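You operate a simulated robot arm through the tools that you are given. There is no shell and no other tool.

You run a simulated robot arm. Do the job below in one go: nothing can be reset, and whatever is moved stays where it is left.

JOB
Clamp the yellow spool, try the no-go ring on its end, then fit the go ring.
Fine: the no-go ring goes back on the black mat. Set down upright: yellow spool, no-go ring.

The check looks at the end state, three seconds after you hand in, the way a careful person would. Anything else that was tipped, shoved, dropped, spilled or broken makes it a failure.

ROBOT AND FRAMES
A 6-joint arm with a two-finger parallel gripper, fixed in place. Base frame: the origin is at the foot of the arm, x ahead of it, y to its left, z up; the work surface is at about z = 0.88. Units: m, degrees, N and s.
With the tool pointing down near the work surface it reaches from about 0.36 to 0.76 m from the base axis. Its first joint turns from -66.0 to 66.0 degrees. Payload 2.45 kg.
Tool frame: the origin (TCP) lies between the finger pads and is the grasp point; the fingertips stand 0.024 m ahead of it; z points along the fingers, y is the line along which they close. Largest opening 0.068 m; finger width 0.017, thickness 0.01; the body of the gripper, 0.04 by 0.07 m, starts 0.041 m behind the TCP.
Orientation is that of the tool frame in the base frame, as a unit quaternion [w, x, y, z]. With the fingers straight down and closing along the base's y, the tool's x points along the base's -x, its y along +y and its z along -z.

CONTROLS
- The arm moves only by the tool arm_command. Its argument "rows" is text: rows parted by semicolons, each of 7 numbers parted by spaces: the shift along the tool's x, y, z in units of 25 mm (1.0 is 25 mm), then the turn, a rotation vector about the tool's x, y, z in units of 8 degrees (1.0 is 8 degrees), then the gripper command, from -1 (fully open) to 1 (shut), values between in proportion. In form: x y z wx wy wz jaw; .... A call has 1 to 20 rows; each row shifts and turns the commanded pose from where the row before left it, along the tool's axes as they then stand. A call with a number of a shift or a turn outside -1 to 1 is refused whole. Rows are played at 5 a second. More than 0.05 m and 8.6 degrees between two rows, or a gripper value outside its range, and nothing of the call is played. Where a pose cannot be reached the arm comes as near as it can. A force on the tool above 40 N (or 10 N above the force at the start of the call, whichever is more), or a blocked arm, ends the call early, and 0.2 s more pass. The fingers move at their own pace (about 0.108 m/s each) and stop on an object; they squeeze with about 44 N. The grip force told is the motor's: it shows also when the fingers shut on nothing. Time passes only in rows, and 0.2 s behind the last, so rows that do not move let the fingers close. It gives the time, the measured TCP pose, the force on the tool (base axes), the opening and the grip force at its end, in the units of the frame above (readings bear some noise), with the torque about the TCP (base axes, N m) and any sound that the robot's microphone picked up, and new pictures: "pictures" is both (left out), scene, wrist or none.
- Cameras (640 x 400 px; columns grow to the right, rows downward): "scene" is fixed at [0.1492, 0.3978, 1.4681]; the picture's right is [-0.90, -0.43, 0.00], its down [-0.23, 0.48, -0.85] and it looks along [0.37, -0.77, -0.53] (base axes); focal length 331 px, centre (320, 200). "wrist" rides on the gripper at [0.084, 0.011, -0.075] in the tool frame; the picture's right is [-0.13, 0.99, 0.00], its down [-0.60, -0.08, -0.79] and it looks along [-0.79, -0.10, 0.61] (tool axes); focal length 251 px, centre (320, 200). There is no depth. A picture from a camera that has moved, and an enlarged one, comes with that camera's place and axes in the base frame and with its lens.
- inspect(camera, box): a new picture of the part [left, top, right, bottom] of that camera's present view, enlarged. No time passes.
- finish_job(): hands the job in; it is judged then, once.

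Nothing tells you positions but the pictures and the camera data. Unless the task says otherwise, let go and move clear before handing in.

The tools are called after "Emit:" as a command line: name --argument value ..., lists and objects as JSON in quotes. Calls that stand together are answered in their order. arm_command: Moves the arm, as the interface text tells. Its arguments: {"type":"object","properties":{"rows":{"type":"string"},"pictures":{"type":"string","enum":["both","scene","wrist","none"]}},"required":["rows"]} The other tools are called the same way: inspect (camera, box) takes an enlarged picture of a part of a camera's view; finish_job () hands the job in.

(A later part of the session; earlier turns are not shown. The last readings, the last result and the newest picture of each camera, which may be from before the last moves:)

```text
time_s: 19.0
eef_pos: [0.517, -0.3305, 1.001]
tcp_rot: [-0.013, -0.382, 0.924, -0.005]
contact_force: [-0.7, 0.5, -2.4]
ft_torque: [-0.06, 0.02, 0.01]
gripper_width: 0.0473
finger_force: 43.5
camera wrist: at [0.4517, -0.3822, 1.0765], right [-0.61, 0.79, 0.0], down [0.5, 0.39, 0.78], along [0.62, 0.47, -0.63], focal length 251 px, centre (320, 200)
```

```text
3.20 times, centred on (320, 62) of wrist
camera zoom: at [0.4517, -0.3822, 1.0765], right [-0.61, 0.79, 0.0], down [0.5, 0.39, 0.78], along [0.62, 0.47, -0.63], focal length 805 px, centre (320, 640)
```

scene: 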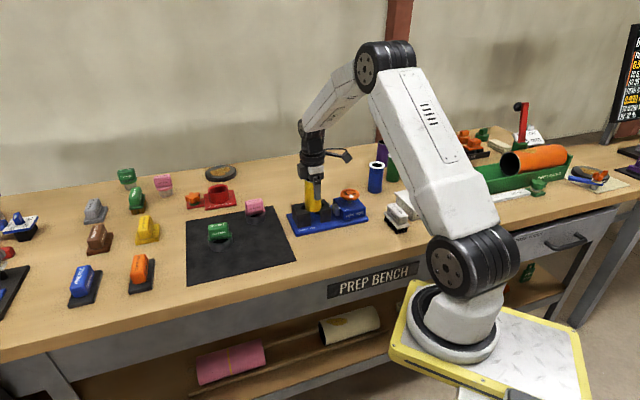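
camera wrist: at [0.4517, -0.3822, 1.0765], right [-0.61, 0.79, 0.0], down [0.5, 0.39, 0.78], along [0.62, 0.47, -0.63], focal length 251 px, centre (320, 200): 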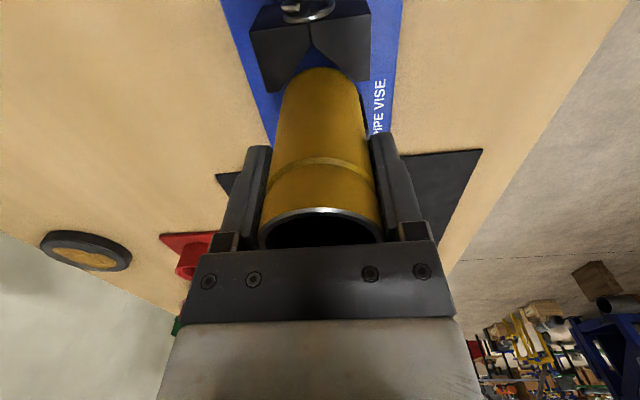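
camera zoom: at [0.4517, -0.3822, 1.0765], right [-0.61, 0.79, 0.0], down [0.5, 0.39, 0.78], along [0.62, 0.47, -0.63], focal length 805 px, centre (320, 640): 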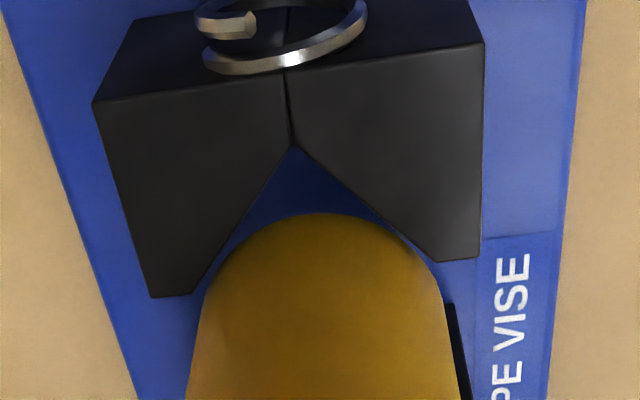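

The spool's foot has passed the jaw tops with no contact force. I continue down about 28 mm to just above the plate.

Emit:
arm_command --rows "-0.034 0.02 0.14 0 0 0 1;-0.004 0 0.14 0 0 0 1;-0.004 0 0.14 0 0 0 1;-0.004 0 0.14 0 0 0 1;-0.004 0 0.14 0 0 0 1;-0.004 0 0.14 0 0 0 1;-0.004 0 0.14 0 0 0 1;-0.004 0 0.14 0 0 0 1;0 0 0 0 0 0 1" --pictures "both"

Emit:
inspect --camera "scene" --box '[285, 165, 349, 235]'

Emit:
inspect --camera "wrist" --box '[220, 0, 420, 125]'

```text
time_s: 21.0
eef_pos: [0.5166, -0.3307, 0.971]
tcp_rot: [-0.013, -0.383, 0.924, -0.004]
contact_force: [0.0, 0.1, -2.8]
ft_torque: [-0.02, 0.01, 0.02]
gripper_width: 0.0474
finger_force: 43.5
camera wrist: at [0.4515, -0.3811, 1.0483], right [-0.61, 0.79, 0.0], down [0.5, 0.39, 0.78], along [0.62, 0.47, -0.63], focal length 251 px, centre (320, 200)
```

scene: 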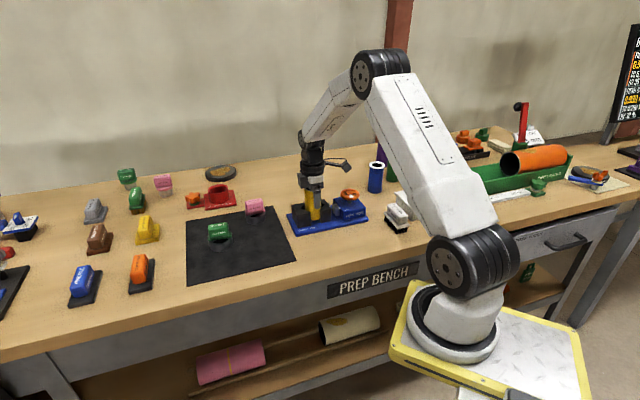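
wrist: 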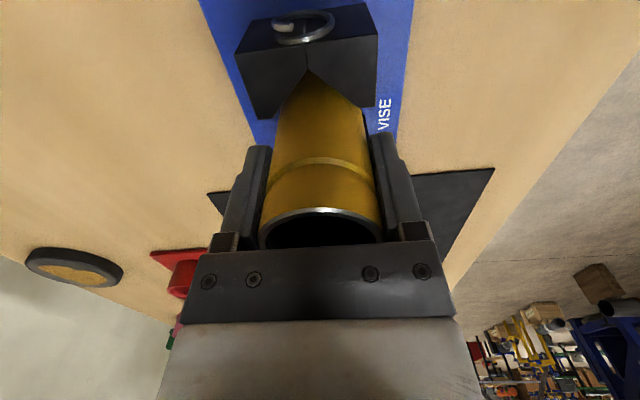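

```text
5.71 times, centred on (317, 200) of scene
camera zoom: at [0.1493, 0.3978, 1.4681], right [-0.9, -0.43, 0.0], down [-0.23, 0.48, -0.85], along [0.37, -0.77, -0.53], focal length 1890 px, centre (337, 200)
```

zoom: 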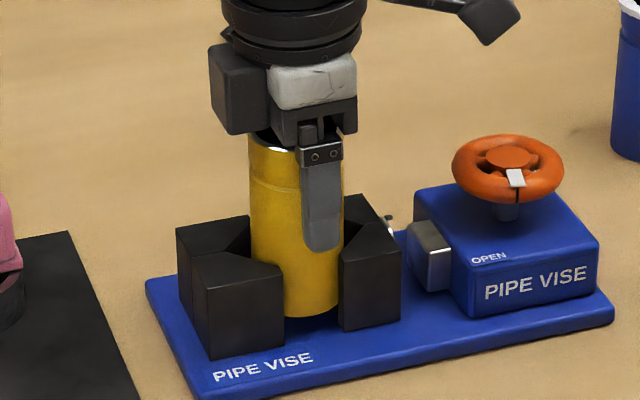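

```text
3.20 times, centred on (320, 62) of wrist
camera zoom: at [0.4515, -0.3811, 1.0483], right [-0.61, 0.79, 0.0], down [0.5, 0.39, 0.78], along [0.62, 0.47, -0.63], focal length 805 px, centre (320, 640)
```

zoom: 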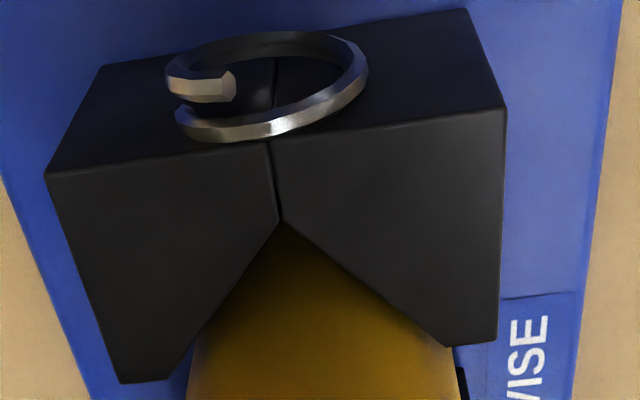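

No contact yet; the spool foot is about 8–10 mm above the plate. I go down in small steps until the plate takes weight.

Emit:
arm_command --rows "-0.003 0 0.1 0 0 0 1;-0.003 0 0.1 0 0 0 1;0 0 0 0 0 0 1" --pictures "none"

Emit:
arm_command --rows "-0.002 0 0.06 0 0 0 1;0 0 0 0 0 0 1" --pictures "scene"

Emit:
inspect --camera "scene" --box '[285, 175, 349, 235]'

```text
time_s: 21.8
eef_pos: [0.5168, -0.3305, 0.967]
tcp_rot: [-0.013, -0.383, 0.924, -0.004]
contact_force: [-0.2, -0.3, -2.9]
ft_torque: [0.0, 0.01, 0.0]
gripper_width: 0.0473
finger_force: 43.9
```

```text
time_s: 22.4
eef_pos: [0.5181, -0.3291, 0.965]
tcp_rot: [-0.014, -0.383, 0.924, -0.004]
contact_force: [-0.3, 0.1, -2.8]
ft_torque: [0.0, 0.04, -0.01]
gripper_width: 0.0473
finger_force: 43.8
```

scene: 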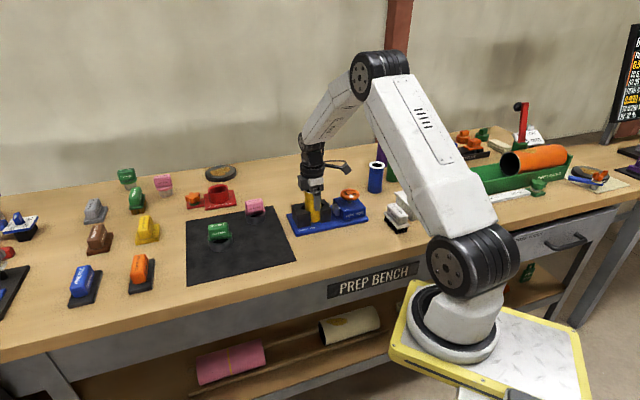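

```text
6.67 times, centred on (317, 205) of scene
camera zoom: at [0.1493, 0.3978, 1.4681], right [-0.9, -0.43, 0.0], down [-0.23, 0.48, -0.85], along [0.37, -0.77, -0.53], focal length 2205 px, centre (340, 167)
```

zoom: 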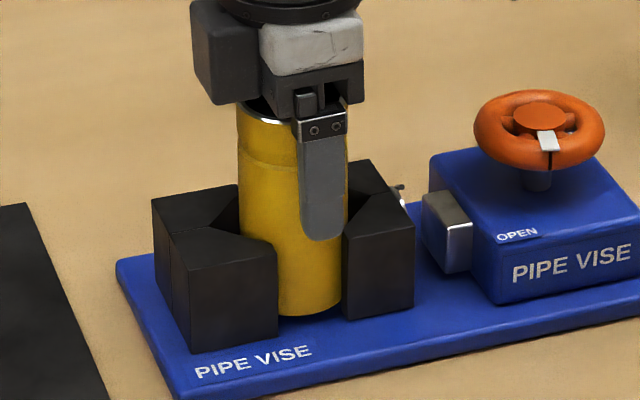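

Still no load on the spool's foot. I keep stepping down about 1.5 mm at a time.

Emit:
arm_command --rows "-0.002 0 0.06 0 0 0 1;0 0 0 0 0 0 1" --pictures "none"

Emit:
arm_command --rows "-0.001 0 0.05 0 0 0 1;0 0 0 0 0 0 1" --pictures "none"

```text
time_s: 23.0
eef_pos: [0.5162, -0.3297, 0.9647]
tcp_rot: [-0.012, -0.383, 0.924, -0.005]
contact_force: [-0.4, 0.8, -2.0]
ft_torque: [-0.01, 0.02, -0.02]
gripper_width: 0.0469
finger_force: 44.1
```

```text
time_s: 23.6
eef_pos: [0.5163, -0.3308, 0.9645]
tcp_rot: [-0.013, -0.383, 0.923, -0.004]
contact_force: [-0.2, 0.6, -2.5]
ft_torque: [0.01, 0.02, -0.03]
gripper_width: 0.0471
finger_force: 44.2
```

No contact yet; two more small steps.

Emit:
arm_command --rows "-0.001 0 0.05 0 0 0 1;0 0 0 0 0 0 1" --pictures "none"

Emit:
arm_command --rows "-0.001 0 0.05 0 0 0 1;0 0 0 0 0 0 1" --pictures "scene"

Emit:
inspect --camera "scene" --box '[300, 195, 348, 235]'

```text
time_s: 24.2
eef_pos: [0.5166, -0.3301, 0.9621]
tcp_rot: [-0.013, -0.383, 0.924, -0.004]
contact_force: [0.3, 1.0, -2.9]
ft_torque: [-0.01, -0.03, -0.01]
gripper_width: 0.0473
finger_force: 43.5
```

```text
time_s: 24.8
eef_pos: [0.5166, -0.3306, 0.9609]
tcp_rot: [-0.013, -0.383, 0.924, -0.004]
contact_force: [-0.4, 1.2, 2.6]
ft_torque: [0.13, -0.02, 0.01]
gripper_width: 0.0473
finger_force: 43.8
```

scene: 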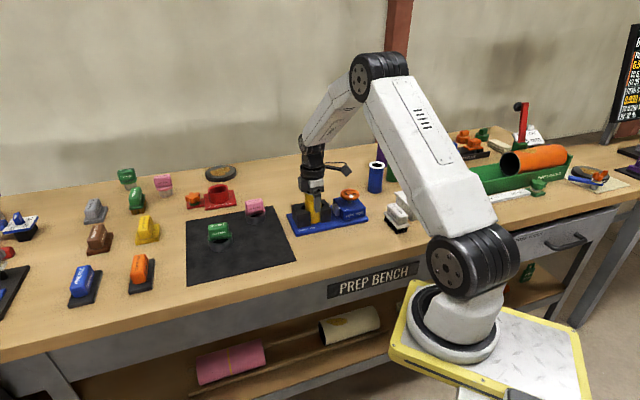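

```text
10.00 times, centred on (324, 215) of scene
camera zoom: at [0.1492, 0.3979, 1.4681], right [-0.9, -0.43, 0.0], down [-0.23, 0.48, -0.85], along [0.37, -0.77, -0.53], focal length 3307 px, centre (280, 50)
```

zoom: 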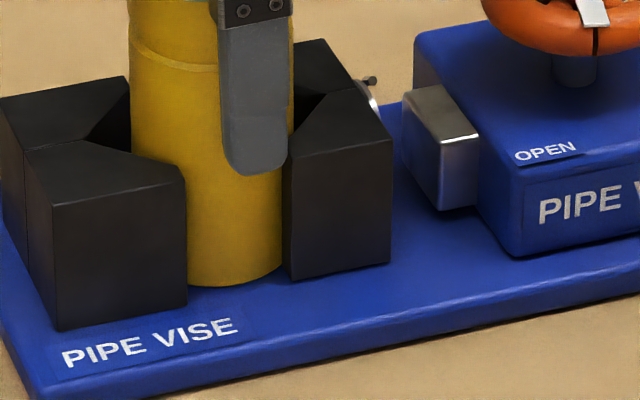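

The plate has taken weight (force flipped from -2.8 to +2.6 N). I release by opening partway, then fully.

Emit:
arm_command --rows "0 0 0 0 0 0 -0.5;0 0 0 0 0 0 -0.7;0 0 0 0 0 0 -1;0 0 0 0 0 0 -1" --pictures "both"

Emit:
inspect --camera "scene" --box '[285, 175, 349, 235]'

```text
time_s: 25.8
eef_pos: [0.5167, -0.3309, 0.9602]
tcp_rot: [-0.014, -0.382, 0.924, -0.005]
contact_force: [-0.8, 0.6, 0.2]
ft_torque: [0.01, 0.01, -0.01]
gripper_width: 0.0679
finger_force: 0.2
camera wrist: at [0.4507, -0.3809, 1.0367], right [-0.61, 0.79, 0.0], down [0.5, 0.39, 0.78], along [0.62, 0.47, -0.63], focal length 251 px, centre (320, 200)
```

scene: 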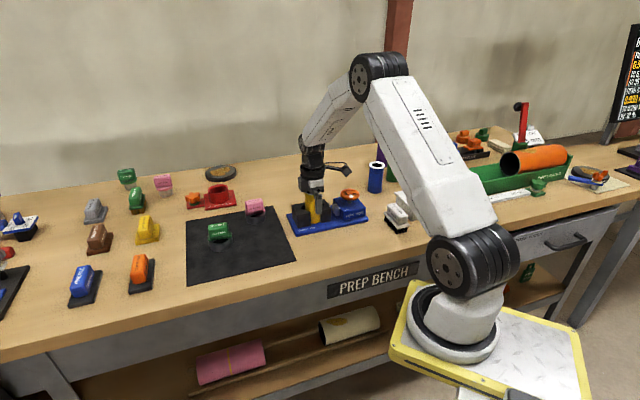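
wrist: 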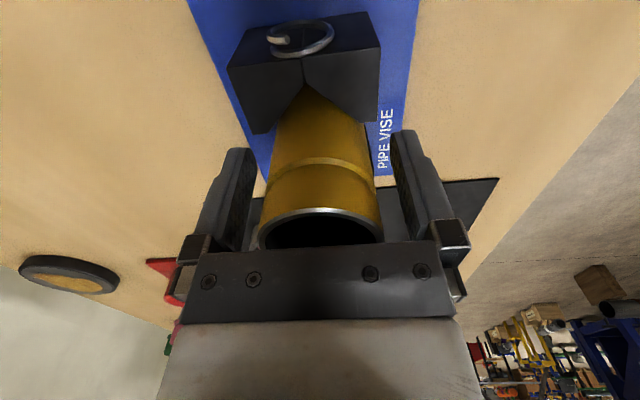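

```text
6.67 times, centred on (317, 205) of scene
camera zoom: at [0.1492, 0.3978, 1.4681], right [-0.9, -0.43, 0.0], down [-0.23, 0.48, -0.85], along [0.37, -0.77, -0.53], focal length 2205 px, centre (340, 167)
```

zoom: 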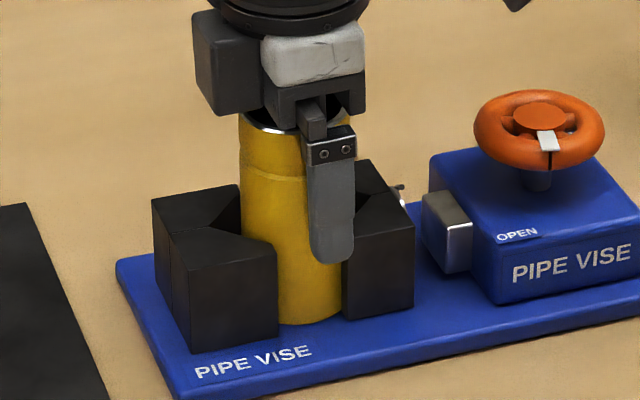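

The spool stands free between the jaws. I retract straight up, level the tool, and go over the handwheel.

Emit:
arm_command --rows "0.014 0.001 -0.5 0 0 0 -1;0.029 0.003 -1 0 0 0 -1;0.029 0.003 -1 0 0 0 -1;0.029 0.003 -1 0 0 0 -1;0.029 0.003 -1 0 0 0 -1;0 0 0 0.019 -0.194 0 -1;0.968 0.028 0 0 0 0 -1;0.968 0.028 0 0 0 0 -1;0.968 0.028 0 0 0 0 -1;0.968 0.028 0 0 0 0 -1;0.968 0.028 0 0 0 0 -1;0 0 0 0 0 0 -1" --pictures "both"

Emit:
inspect --camera "scene" --box '[280, 170, 376, 240]'

Emit:
inspect --camera "wrist" --box '[200, 0, 440, 150]'

```text
time_s: 28.4
eef_pos: [0.4273, -0.4129, 1.0733]
tcp_rot: [0.0, -0.384, 0.923, 0.0]
contact_force: [-0.7, 0.1, -0.4]
ft_torque: [0.01, 0.02, -0.01]
gripper_width: 0.0678
finger_force: 0.1
camera wrist: at [0.3611, -0.4657, 1.1462], right [-0.61, 0.79, 0.0], down [0.48, 0.37, 0.79], along [0.63, 0.48, -0.61], focal length 251 px, centre (320, 200)
```

scene: 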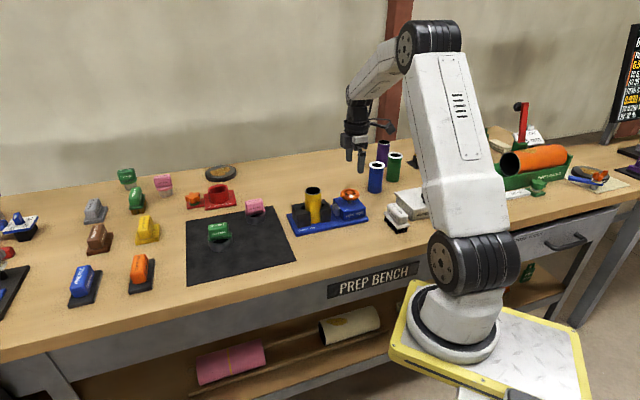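
wrist: 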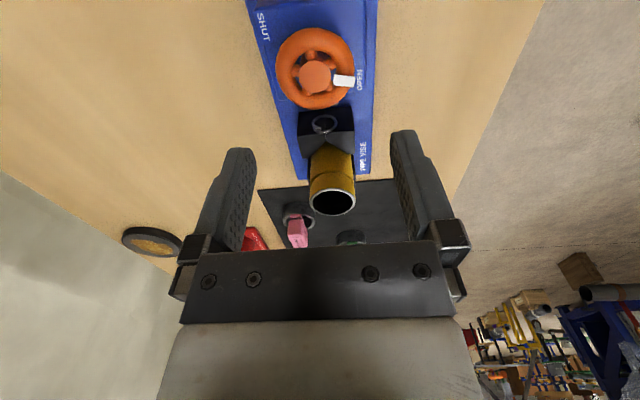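

```text
5.71 times, centred on (328, 205) of scene
camera zoom: at [0.1492, 0.3978, 1.4681], right [-0.9, -0.43, 0.0], down [-0.23, 0.48, -0.85], along [0.37, -0.77, -0.53], focal length 1890 px, centre (274, 171)
```

zoom: 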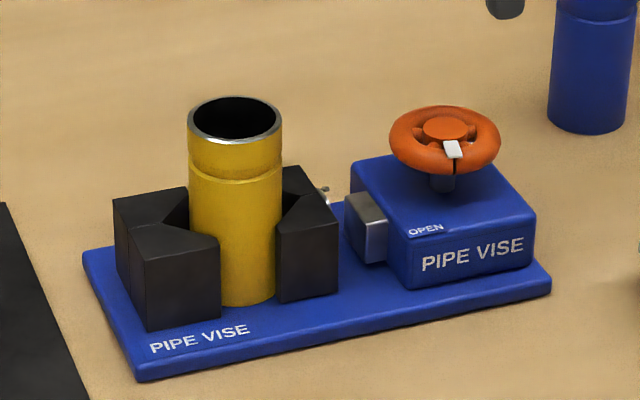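

```text
2.67 times, centred on (320, 75) of wrist
camera zoom: at [0.3611, -0.4657, 1.1462], right [-0.61, 0.79, 0.0], down [0.48, 0.37, 0.79], along [0.63, 0.48, -0.61], focal length 670 px, centre (320, 533)
```

zoom: 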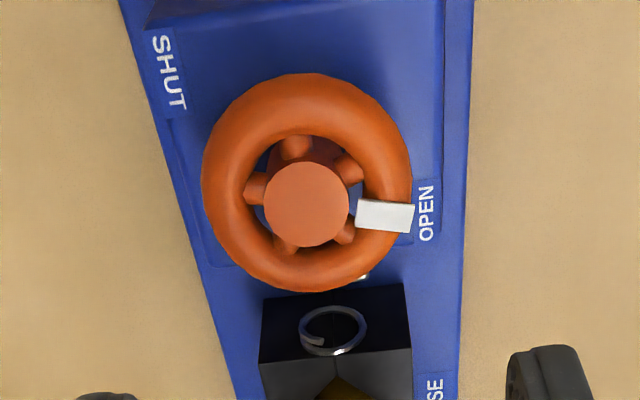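

The spool stands upright in the pocket. The wheel centre is at about (0.435, -0.413); I align the gripper over it with the fingers turned away from the white pointer and come down part way to check.

Emit:
arm_command --rows "-0.21 -0.18 0 0 0 0 -1;0 0 0 0 0 -0.9375 -1;0 0 0 0 0 -0.9375 -1;0 0 0 0 0 -0.9375 -1;0 0 0 0 0 -0.9375 -1;0 0 0.8 0 0 0 -1;0 0 0.8 0 0 0 -1;0 0 0 0 0 0 -1;0 0 0 0 0 0 -1" --pictures "both"

Emit:
inspect --camera "wrist" --box '[200, 0, 440, 150]'

Emit:
inspect --camera "scene" --box '[320, 150, 400, 220]'

```text
time_s: 30.4
eef_pos: [0.4372, -0.4122, 1.0326]
tcp_rot: [-0.001, -0.609, 0.793, 0.0]
contact_force: [-0.4, -0.3, 0.8]
ft_torque: [0.0, -0.03, -0.03]
gripper_width: 0.0679
finger_force: 0.0
camera wrist: at [0.404, -0.4909, 1.1063], right [-0.92, 0.38, 0.0], down [0.23, 0.56, 0.79], along [0.3, 0.73, -0.61], focal length 251 px, centre (320, 200)
```

scene: 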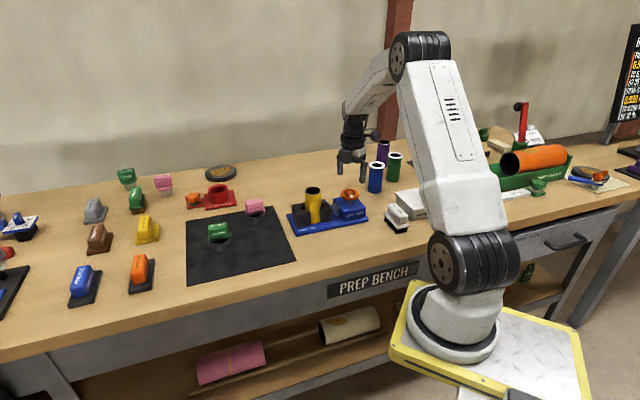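
wrist: 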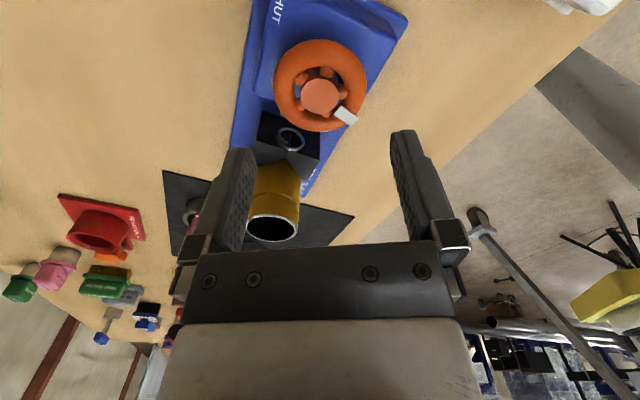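

```text
2.67 times, centred on (320, 75) of wrist
camera zoom: at [0.404, -0.4909, 1.1063], right [-0.92, 0.38, 0.0], down [0.23, 0.56, 0.79], along [0.3, 0.73, -0.61], focal length 670 px, centre (320, 533)
```

zoom: 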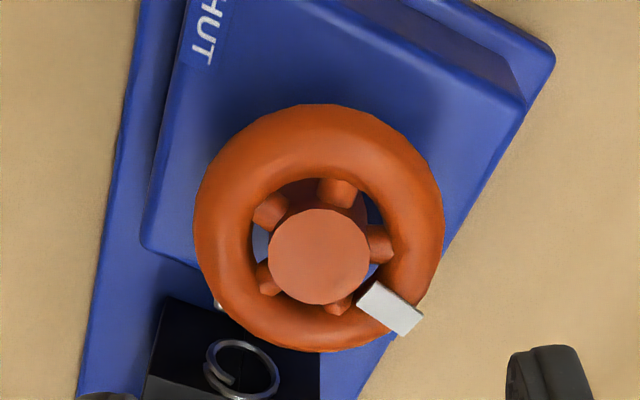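

```text
5.71 times, centred on (360, 185) of scene
camera zoom: at [0.1492, 0.3978, 1.4681], right [-0.9, -0.43, 0.0], down [-0.23, 0.48, -0.85], along [0.37, -0.77, -0.53], focal length 1890 px, centre (91, 286)
```

zoom: 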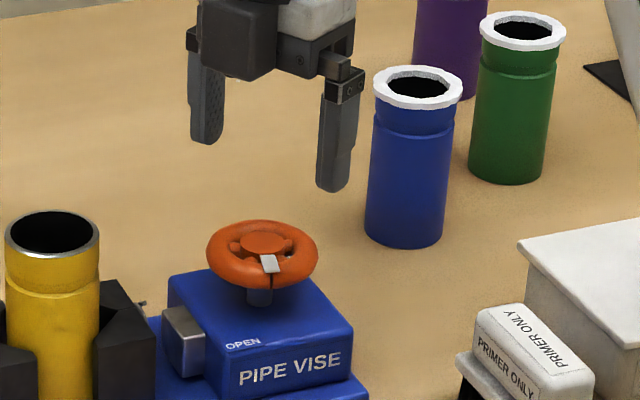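

The wheel is centred between the fingers. I lower around its rim to z≈0.965, keeping the fingertips above the vise body.

Emit:
arm_command --rows "0.03 0 0.9 0 0 0 -1;0 0 0.9 0 0 0 -1;0 0 0.5 0 0 0 -1;0 0 0.36 0 0 0 -1;0 0 0 0 0 0 -1" --pictures "both"

Emit:
inspect --camera "scene" --box '[320, 160, 400, 230]'

Emit:
inspect --camera "wrist" --box '[200, 50, 440, 250]'

```text
time_s: 31.6
eef_pos: [0.4344, -0.413, 0.9668]
tcp_rot: [-0.001, -0.608, 0.794, -0.001]
contact_force: [0.0, -0.4, -0.5]
ft_torque: [-0.02, 0.01, 0.04]
gripper_width: 0.0679
finger_force: 0.0
camera wrist: at [0.4024, -0.4926, 1.0405], right [-0.92, 0.38, 0.0], down [0.23, 0.56, 0.79], along [0.3, 0.73, -0.61], focal length 251 px, centre (320, 200)
```

scene: 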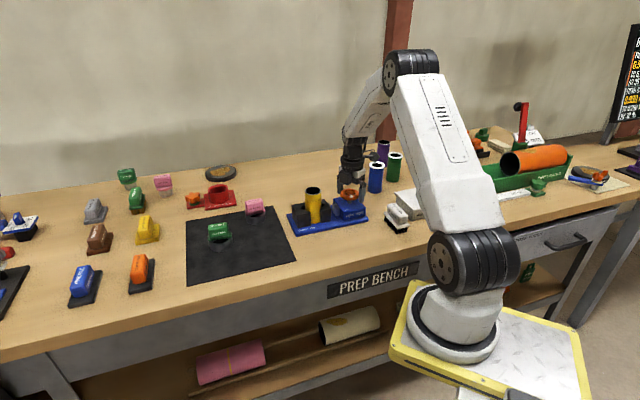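
wrist: 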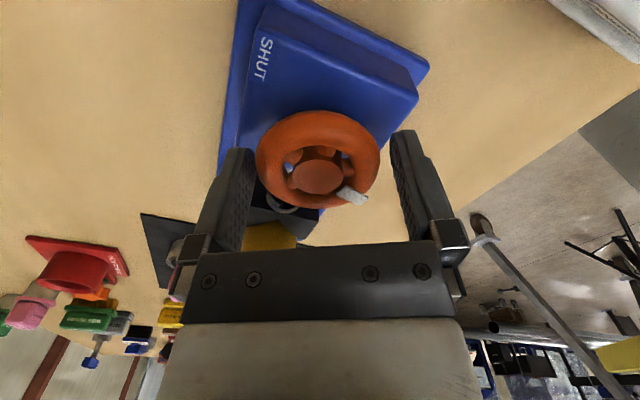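

```text
5.71 times, centred on (360, 195) of scene
camera zoom: at [0.1492, 0.3978, 1.4681], right [-0.9, -0.43, 0.0], down [-0.23, 0.48, -0.85], along [0.37, -0.77, -0.53], focal length 1890 px, centre (91, 229)
```

zoom: 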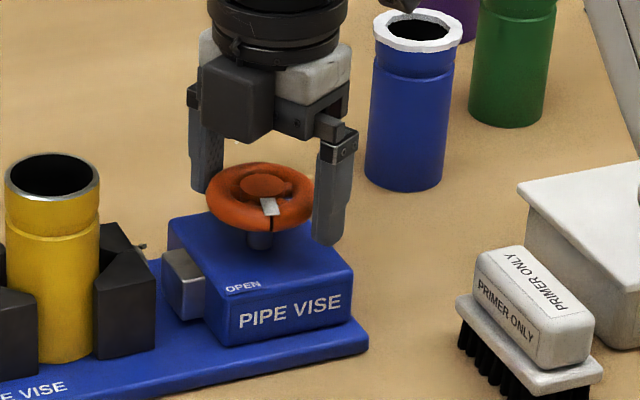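

```text
2.00 times, centred on (320, 150) of wrist
camera zoom: at [0.4024, -0.4926, 1.0405], right [-0.92, 0.38, 0.0], down [0.23, 0.56, 0.79], along [0.3, 0.73, -0.61], focal length 503 px, centre (320, 300)
```

zoom: 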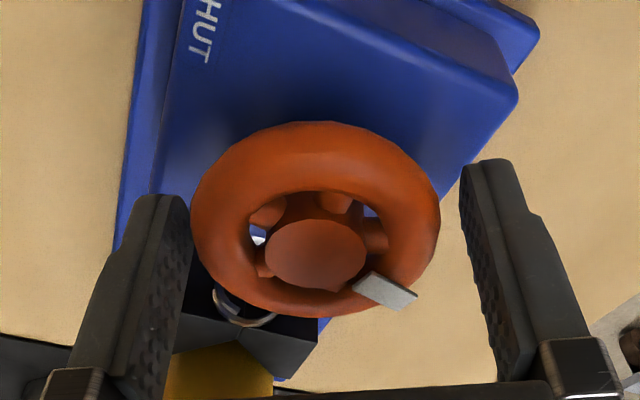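

The fingers straddle the rim. I close on the wheel, then try a small clockwise turn (about 20°) to see which way the jaw moves.

Emit:
arm_command --rows "0 0 0 0 0 0 1;0 0 0 0 0 0 1;0 0 0 0 0 0 1" --pictures "none"

Emit:
arm_command --rows "0 0 0 0 0 0.5 1;0 0 0 0 0 0.5 1;0 0 0 0 0 0.5 1;0 0 0 0 0 0.5 1;0 0 0 0 0 0.5 1;0 0 0 0 0 0 1" --pictures "both"

Emit:
inspect --camera "scene" --box '[290, 170, 386, 230]'

```text
time_s: 32.4
eef_pos: [0.4365, -0.4139, 0.9661]
tcp_rot: [0.0, -0.609, 0.793, -0.002]
contact_force: [13.4, -3.8, -9.2]
ft_torque: [-0.71, -0.54, 0.04]
gripper_width: 0.0579
finger_force: 44.7
```

```text
time_s: 33.8
eef_pos: [0.4356, -0.4144, 0.9651]
tcp_rot: [0.0, -0.463, 0.887, 0.0]
contact_force: [9.1, 2.0, -1.0]
ft_torque: [-0.88, 0.02, 0.06]
gripper_width: 0.058
finger_force: 45.2
camera wrist: at [0.3782, -0.4768, 1.0405], right [-0.74, 0.68, 0.0], down [0.41, 0.45, 0.79], along [0.54, 0.58, -0.61], focal length 251 px, centre (320, 200)
```

scene: 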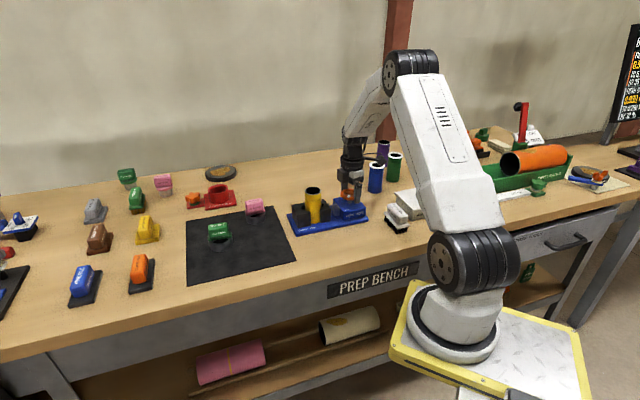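
wrist: 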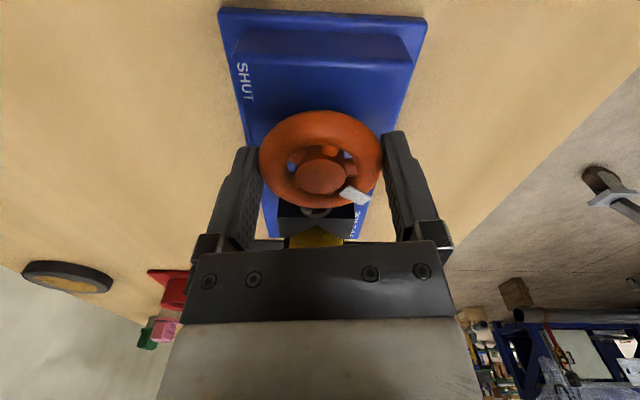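

```text
6.67 times, centred on (338, 200) of scene
camera zoom: at [0.1495, 0.3979, 1.4681], right [-0.9, -0.43, 0.0], down [-0.23, 0.48, -0.85], along [0.37, -0.77, -0.53], focal length 2205 px, centre (200, 200)
```

zoom: 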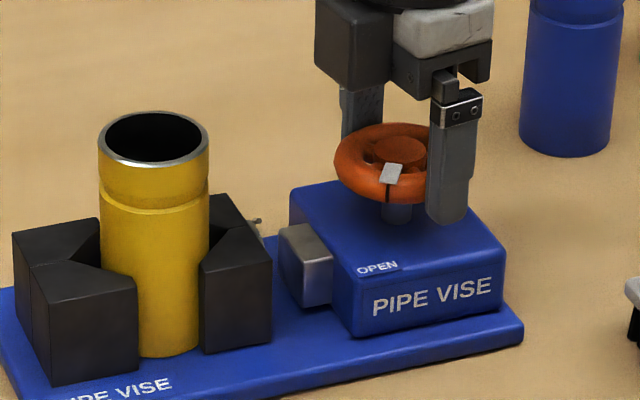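

The wheel turned 20° clockwise with the gripper, with little resistance. I continue 40° more and check whether the jaw is advancing.

Emit:
arm_command --rows "0 0 0 0 0 0.7 1;0 0 0 0 0 0.7 1;0 0 0 0 0 0.7 1;0 0 0 0 0 0.7 1;0 0 0 0 0 0.7 1;0 0 0 0 0 0.7 1;0 0 0 0 0 0.7 1;0 0 0 0 0 0 1" --pictures "both"

Emit:
inspect --camera "scene" --box '[290, 170, 386, 230]'

```text
time_s: 35.6
eef_pos: [0.4353, -0.413, 0.9654]
tcp_rot: [0.0, -0.137, 0.991, 0.0]
contact_force: [4.7, 9.4, 6.5]
ft_torque: [0.38, 0.32, 0.03]
gripper_width: 0.0581
finger_force: 44.6
camera wrist: at [0.3508, -0.4254, 1.0405], right [-0.14, 0.99, 0.0], down [0.6, 0.09, 0.79], along [0.78, 0.11, -0.61], focal length 251 px, centre (320, 200)
```

scene: 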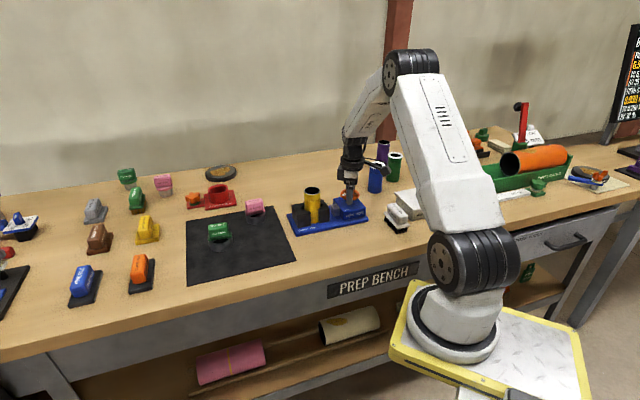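
wrist: 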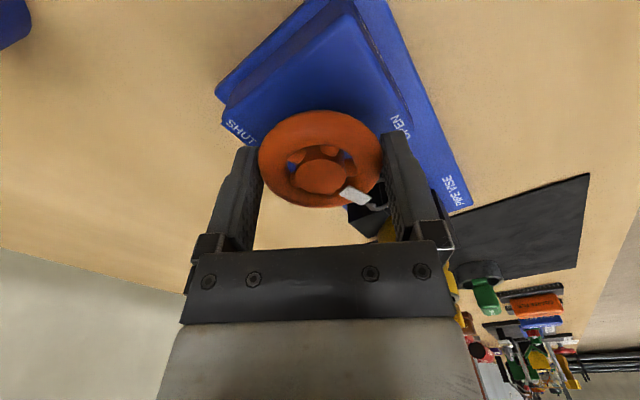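

```text
6.67 times, centred on (338, 200) of scene
camera zoom: at [0.1493, 0.3982, 1.468], right [-0.9, -0.43, 0.0], down [-0.23, 0.48, -0.85], along [0.37, -0.77, -0.53], focal length 2205 px, centre (200, 200)
```

zoom: 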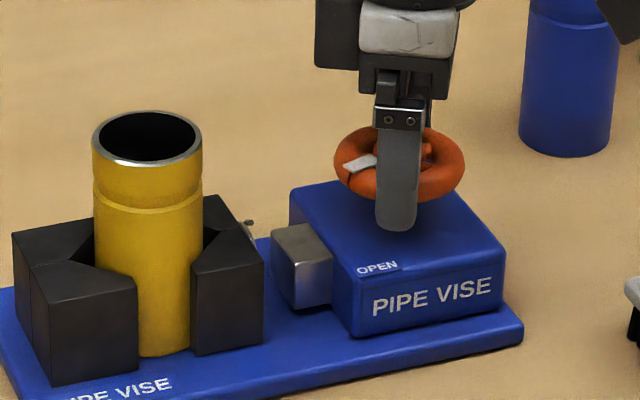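

Clockwise closes the vise: the jaw has advanced about 4 mm and is nudging the spool toward the fixed jaw, still upright. I keep turning, watching the torque.

Emit:
arm_command --rows "0 0 0 0 0 0.7 1;0 0 0 0 0 0.7 1;0 0 0 0 0 0.7 1;0 0 0 0 0 0.7 1;0 0 0 0 0 0.7 1;0 0 0 0 0 0.7 1;0 0 0 0 0 0.7 1;0 0 0 0 0 0 1" --pictures "both"

Emit:
inspect --camera "scene" --box '[290, 170, 386, 230]'

```text
time_s: 37.4
eef_pos: [0.4351, -0.4109, 0.9671]
tcp_rot: [-0.002, 0.204, 0.979, 0.002]
contact_force: [0.7, 36.6, 15.8]
ft_torque: [0.34, -0.67, 0.15]
gripper_width: 0.0578
finger_force: 45.1
camera wrist: at [0.3623, -0.3687, 1.0407], right [0.51, 0.86, 0.0], down [0.52, -0.32, 0.79], along [0.68, -0.41, -0.61], focal length 251 px, centre (320, 200)
```

scene: 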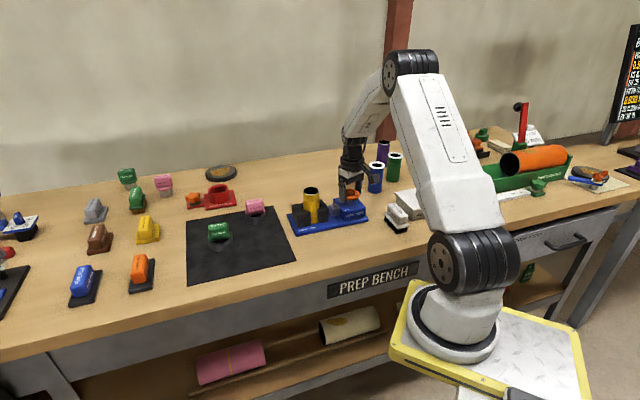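
wrist: 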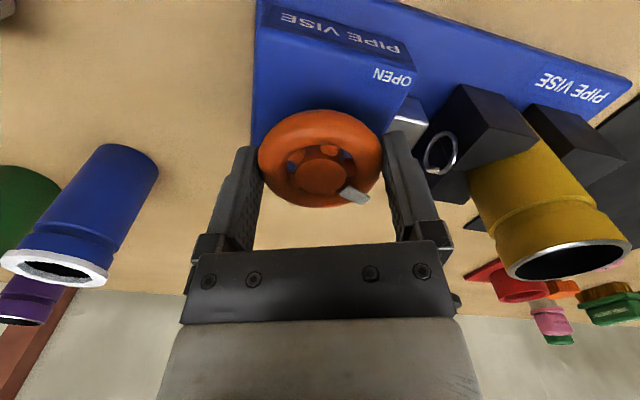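

```text
6.67 times, centred on (338, 200) of scene
camera zoom: at [0.149, 0.3991, 1.4678], right [-0.9, -0.43, 0.0], down [-0.23, 0.48, -0.85], along [0.37, -0.77, -0.53], focal length 2205 px, centre (200, 200)
```

zoom: 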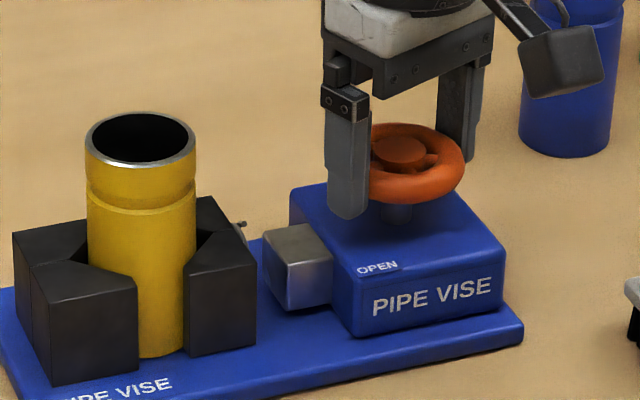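

The jaw now presses the spool into the fixed V, and a sideways force of ~37 N has built up because the grip is slightly off the wheel axis. I'll ease the tool about 1 mm to relieve that before turning further.

Emit:
arm_command --rows "0 0.04 0 0 0 0 1;0 0 0 0 0 0 1" --pictures "none"

```text
time_s: 38.0
eef_pos: [0.4349, -0.4106, 0.9661]
tcp_rot: [-0.002, 0.203, 0.979, 0.0]
contact_force: [2.3, 24.8, 14.3]
ft_torque: [1.19, 0.29, 0.04]
gripper_width: 0.0578
finger_force: 44.9
```

Emit:
arm_command --rows "0 0.08 0 0 0 0 1;0 0 0 0 0 0 1" --pictures "none"

Emit:
arm_command --rows "0 0 0 0 0 0.5 1;0 0 0 0 0 0.5 1;0 0 0 0 0 0.5 1;0 0 0 0 0 0 1" --pictures "both"

Emit:
inspect --camera "scene" --box '[290, 170, 386, 230]'

```text
time_s: 38.6
eef_pos: [0.4343, -0.4104, 0.9662]
tcp_rot: [0.001, 0.203, 0.979, 0.0]
contact_force: [-5.1, 8.7, 10.3]
ft_torque: [1.11, 0.57, 0.03]
gripper_width: 0.058
finger_force: 45.0
```

```text
time_s: 39.6
eef_pos: [0.4343, -0.4113, 0.9667]
tcp_rot: [0.0, 0.305, 0.952, -0.001]
contact_force: [-13.6, 2.4, 4.5]
ft_torque: [-0.3, 1.28, 0.1]
gripper_width: 0.0578
finger_force: 45.0
camera wrist: at [0.3732, -0.3537, 1.0404], right [0.68, 0.73, 0.0], down [0.45, -0.41, 0.79], along [0.58, -0.54, -0.61], focal length 251 px, centre (320, 200)
```

scene: 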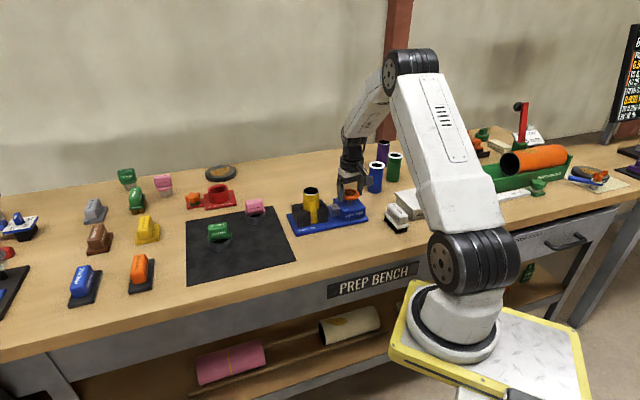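
wrist: 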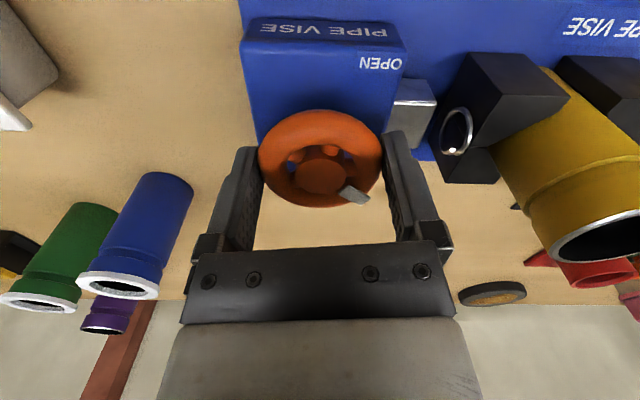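

```text
6.67 times, centred on (338, 200) of scene
camera zoom: at [0.1488, 0.3979, 1.4681], right [-0.9, -0.43, 0.0], down [-0.23, 0.48, -0.85], along [0.37, -0.77, -0.53], focal length 2205 px, centre (200, 200)
```

zoom: 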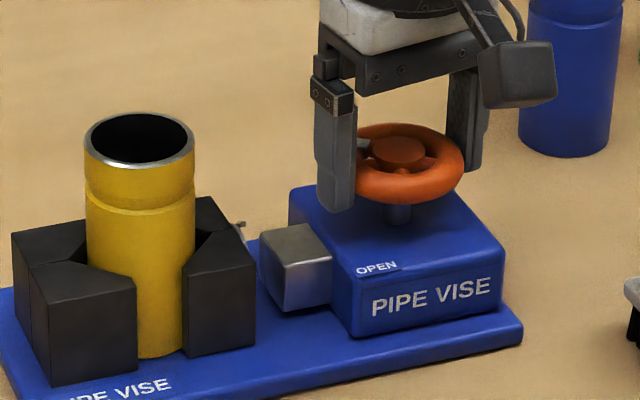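

The wheel is still following (about 110° turned) with modest force. I continue in steps.

Emit:
arm_command --rows "0 0 0 0 0 0.5 1;0 0 0 0 0 0.5 1;0 0 0 0 0 0.5 1;0 0 0 0 0 0.5 1;0 0 0 0 0 0.5 1;0 0 0 0 0 0 1" --pictures "both"

Emit:
inspect --camera "scene" --box '[290, 170, 386, 230]'

```text
time_s: 41.0
eef_pos: [0.4361, -0.4096, 0.9664]
tcp_rot: [0.001, 0.466, 0.885, 0.0]
contact_force: [-10.2, -1.1, -0.7]
ft_torque: [0.1, 1.0, 0.02]
gripper_width: 0.0579
finger_force: 45.0
camera wrist: at [0.397, -0.3356, 1.0403], right [0.89, 0.45, 0.0], down [0.28, -0.54, 0.79], along [0.36, -0.71, -0.61], focal length 251 px, centre (320, 200)
```

scene: 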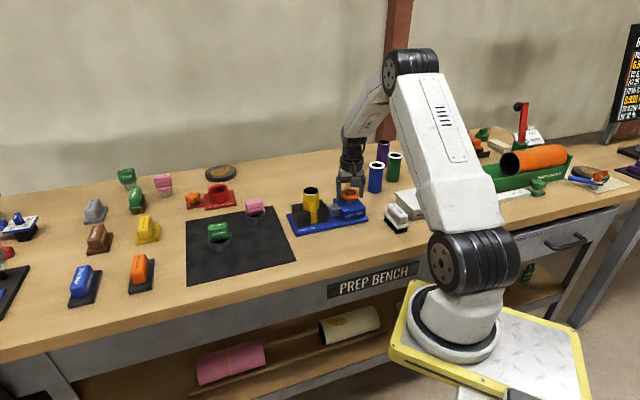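
wrist: 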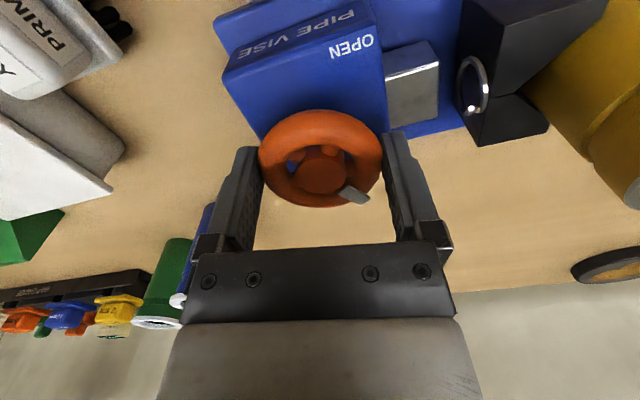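

```text
6.67 times, centred on (338, 200) of scene
camera zoom: at [0.149, 0.3978, 1.4681], right [-0.9, -0.43, 0.0], down [-0.23, 0.48, -0.85], along [0.37, -0.77, -0.53], focal length 2205 px, centre (200, 200)
```

zoom: 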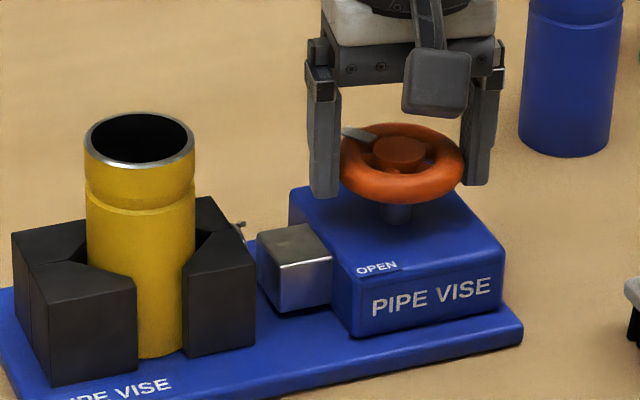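

The jaw has stopped against the spool and the slider keeps advancing, so clamping pressure is building; I keep turning toward the SHUT mark.

Emit:
arm_command --rows "0 0 0 0 0 0.5 1;0 0 0 0 0 0.5 1;0 0 0 0 0 0.5 1;0 0 0 0 0 0.5 1;0 0 0 0 0 0.5 1;0 0 0 0 0 0.5 1;0 0 0 0 0 0.5 1;0 0 0 0 0 0 1" --pictures "both"

Emit:
inspect --camera "scene" --box '[290, 170, 386, 230]'

```text
time_s: 42.8
eef_pos: [0.4366, -0.4106, 0.9665]
tcp_rot: [0.0, 0.666, 0.746, -0.001]
contact_force: [-1.2, 12.3, -4.7]
ft_torque: [-1.19, -0.04, 0.13]
gripper_width: 0.0578
finger_force: 45.1
camera wrist: at [0.4377, -0.326, 1.0403], right [1.0, -0.02, 0.0], down [-0.01, -0.61, 0.79], along [-0.01, -0.79, -0.61], focal length 251 px, centre (320, 200)
```

scene: 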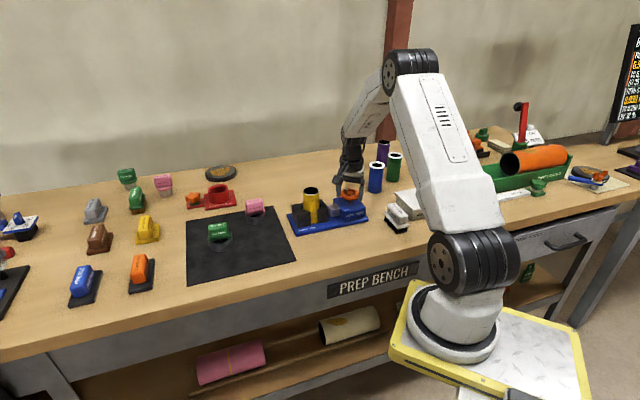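
wrist: 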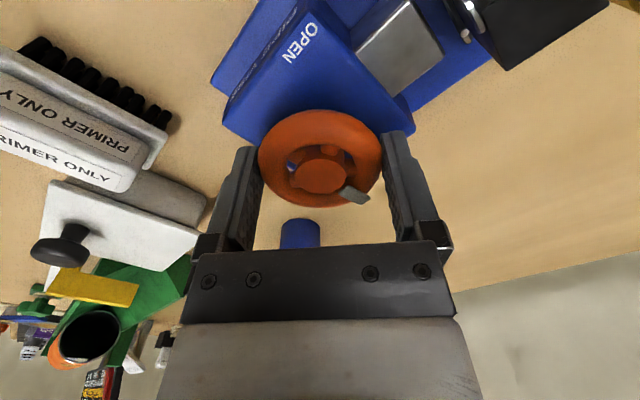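

```text
6.67 times, centred on (338, 200) of scene
camera zoom: at [0.1493, 0.3982, 1.468], right [-0.9, -0.43, 0.0], down [-0.23, 0.48, -0.85], along [0.37, -0.77, -0.53], focal length 2205 px, centre (200, 200)
```

zoom: 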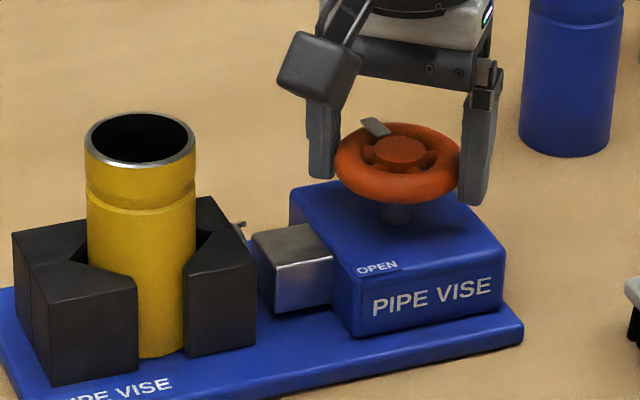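

About 158° turned and still free. I turn on toward SHUT, 20° at a time now.

Emit:
arm_command --rows "0 0 0 0 0 0.5 1;0 0 0 0 0 0.5 1;0 0 0 0 0 0.5 1;0 0 0 0 0 0.5 1;0 0 0 0 0 0.5 1;0 0 0 0 0 0 1" --pictures "both"

Emit:
inspect --camera "scene" --box '[290, 170, 386, 230]'

```text
time_s: 44.2
eef_pos: [0.4373, -0.4111, 0.9661]
tcp_rot: [0.0, 0.785, 0.62, 0.0]
contact_force: [18.6, 11.7, -8.6]
ft_torque: [1.16, 0.53, 0.12]
gripper_width: 0.0578
finger_force: 45.4
camera wrist: at [0.4673, -0.3316, 1.0403], right [0.93, -0.36, 0.0], down [-0.22, -0.57, 0.79], along [-0.28, -0.74, -0.61], focal length 251 px, centre (320, 200)
```

scene: 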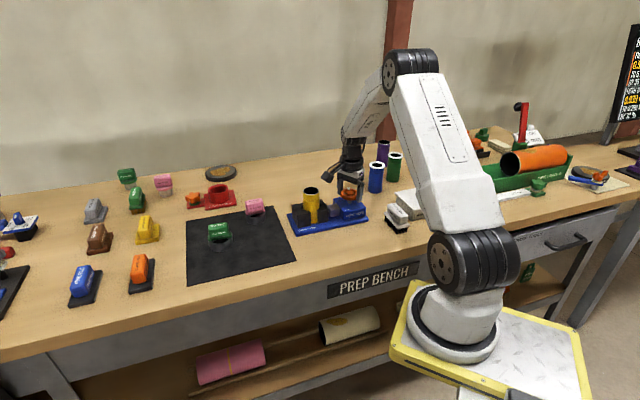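
wrist: 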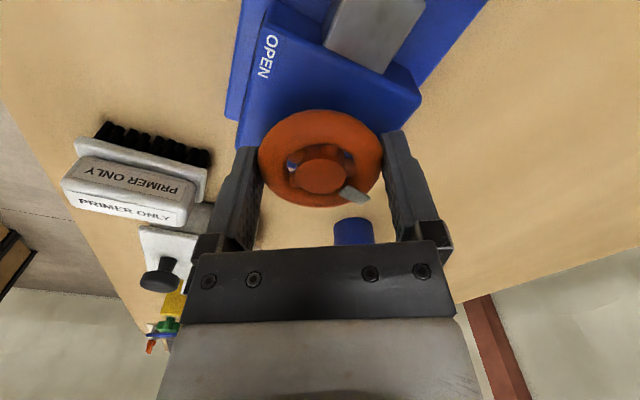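

```text
6.67 times, centred on (338, 200) of scene
camera zoom: at [0.1499, 0.398, 1.468], right [-0.9, -0.43, 0.0], down [-0.23, 0.48, -0.85], along [0.37, -0.77, -0.53], focal length 2205 px, centre (200, 200)
```

zoom: 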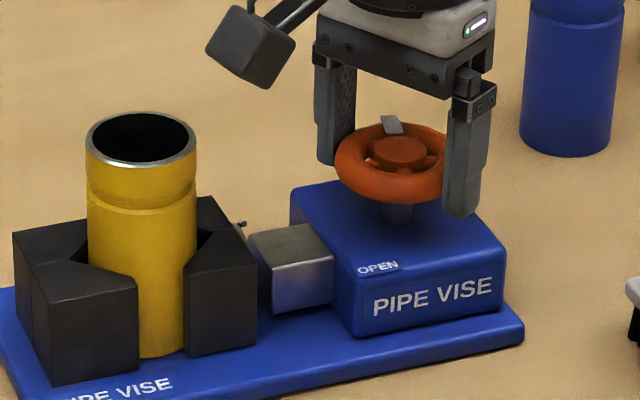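

About 178° turned; the pointer is nearing the SHUT side. I try another 12° and watch for an end stop.

Emit:
arm_command --rows "0 0 0 0 0 0.5 1;0 0 0 0 0 0.5 1;0 0 0 0 0 0.5 1;0 0 0 0 0 0 1" --pictures "both"

Emit:
inspect --camera "scene" --box '[290, 170, 386, 230]'

Emit:
inspect --camera "wrist" --box '[200, 80, 440, 230]'

```text
time_s: 45.2
eef_pos: [0.4367, -0.4101, 0.966]
tcp_rot: [0.0, 0.846, 0.534, 0.0]
contact_force: [20.7, 9.3, -13.7]
ft_torque: [0.84, -0.04, 0.14]
gripper_width: 0.0578
finger_force: 44.9
camera wrist: at [0.4834, -0.3397, 1.0403], right [0.84, -0.54, 0.0], down [-0.33, -0.51, 0.79], along [-0.43, -0.67, -0.61], focal length 251 px, centre (320, 200)
```

scene: 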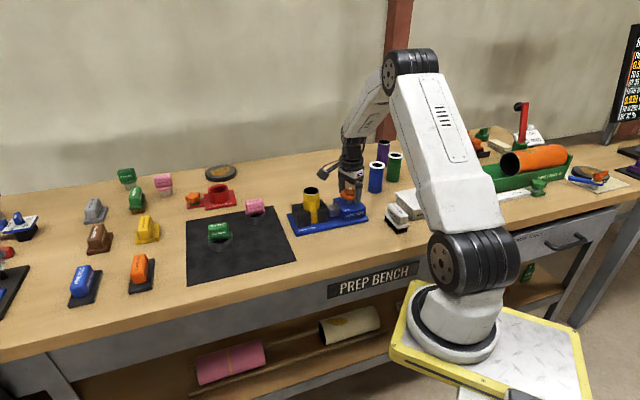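
wrist: 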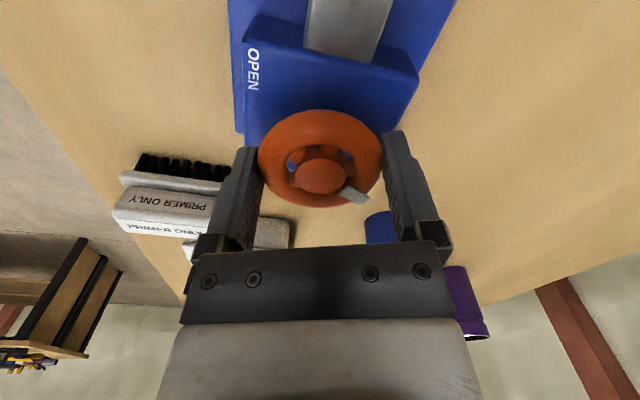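

```text
6.67 times, centred on (338, 200) of scene
camera zoom: at [0.15, 0.3979, 1.468], right [-0.9, -0.43, 0.0], down [-0.23, 0.48, -0.85], along [0.37, -0.77, -0.53], focal length 2205 px, centre (200, 200)
```

zoom: 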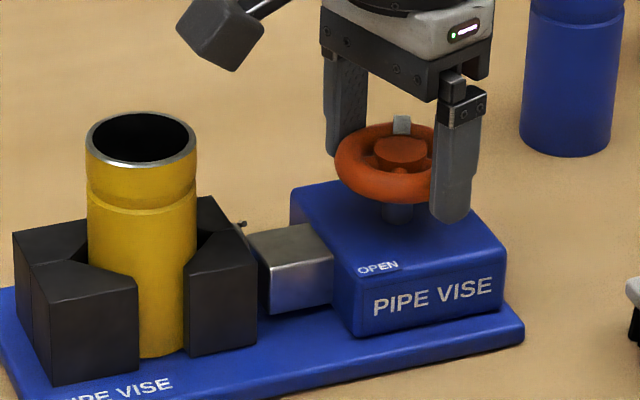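

```text
2.67 times, centred on (320, 155) of wrist
camera zoom: at [0.4834, -0.3397, 1.0403], right [0.84, -0.54, 0.0], down [-0.33, -0.51, 0.79], along [-0.43, -0.67, -0.61], focal length 670 px, centre (320, 320)
```

zoom: 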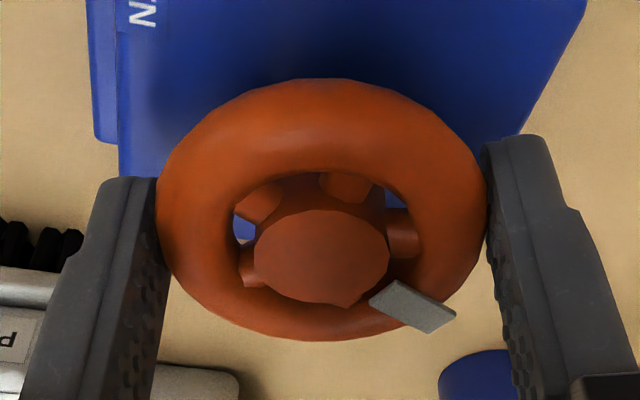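

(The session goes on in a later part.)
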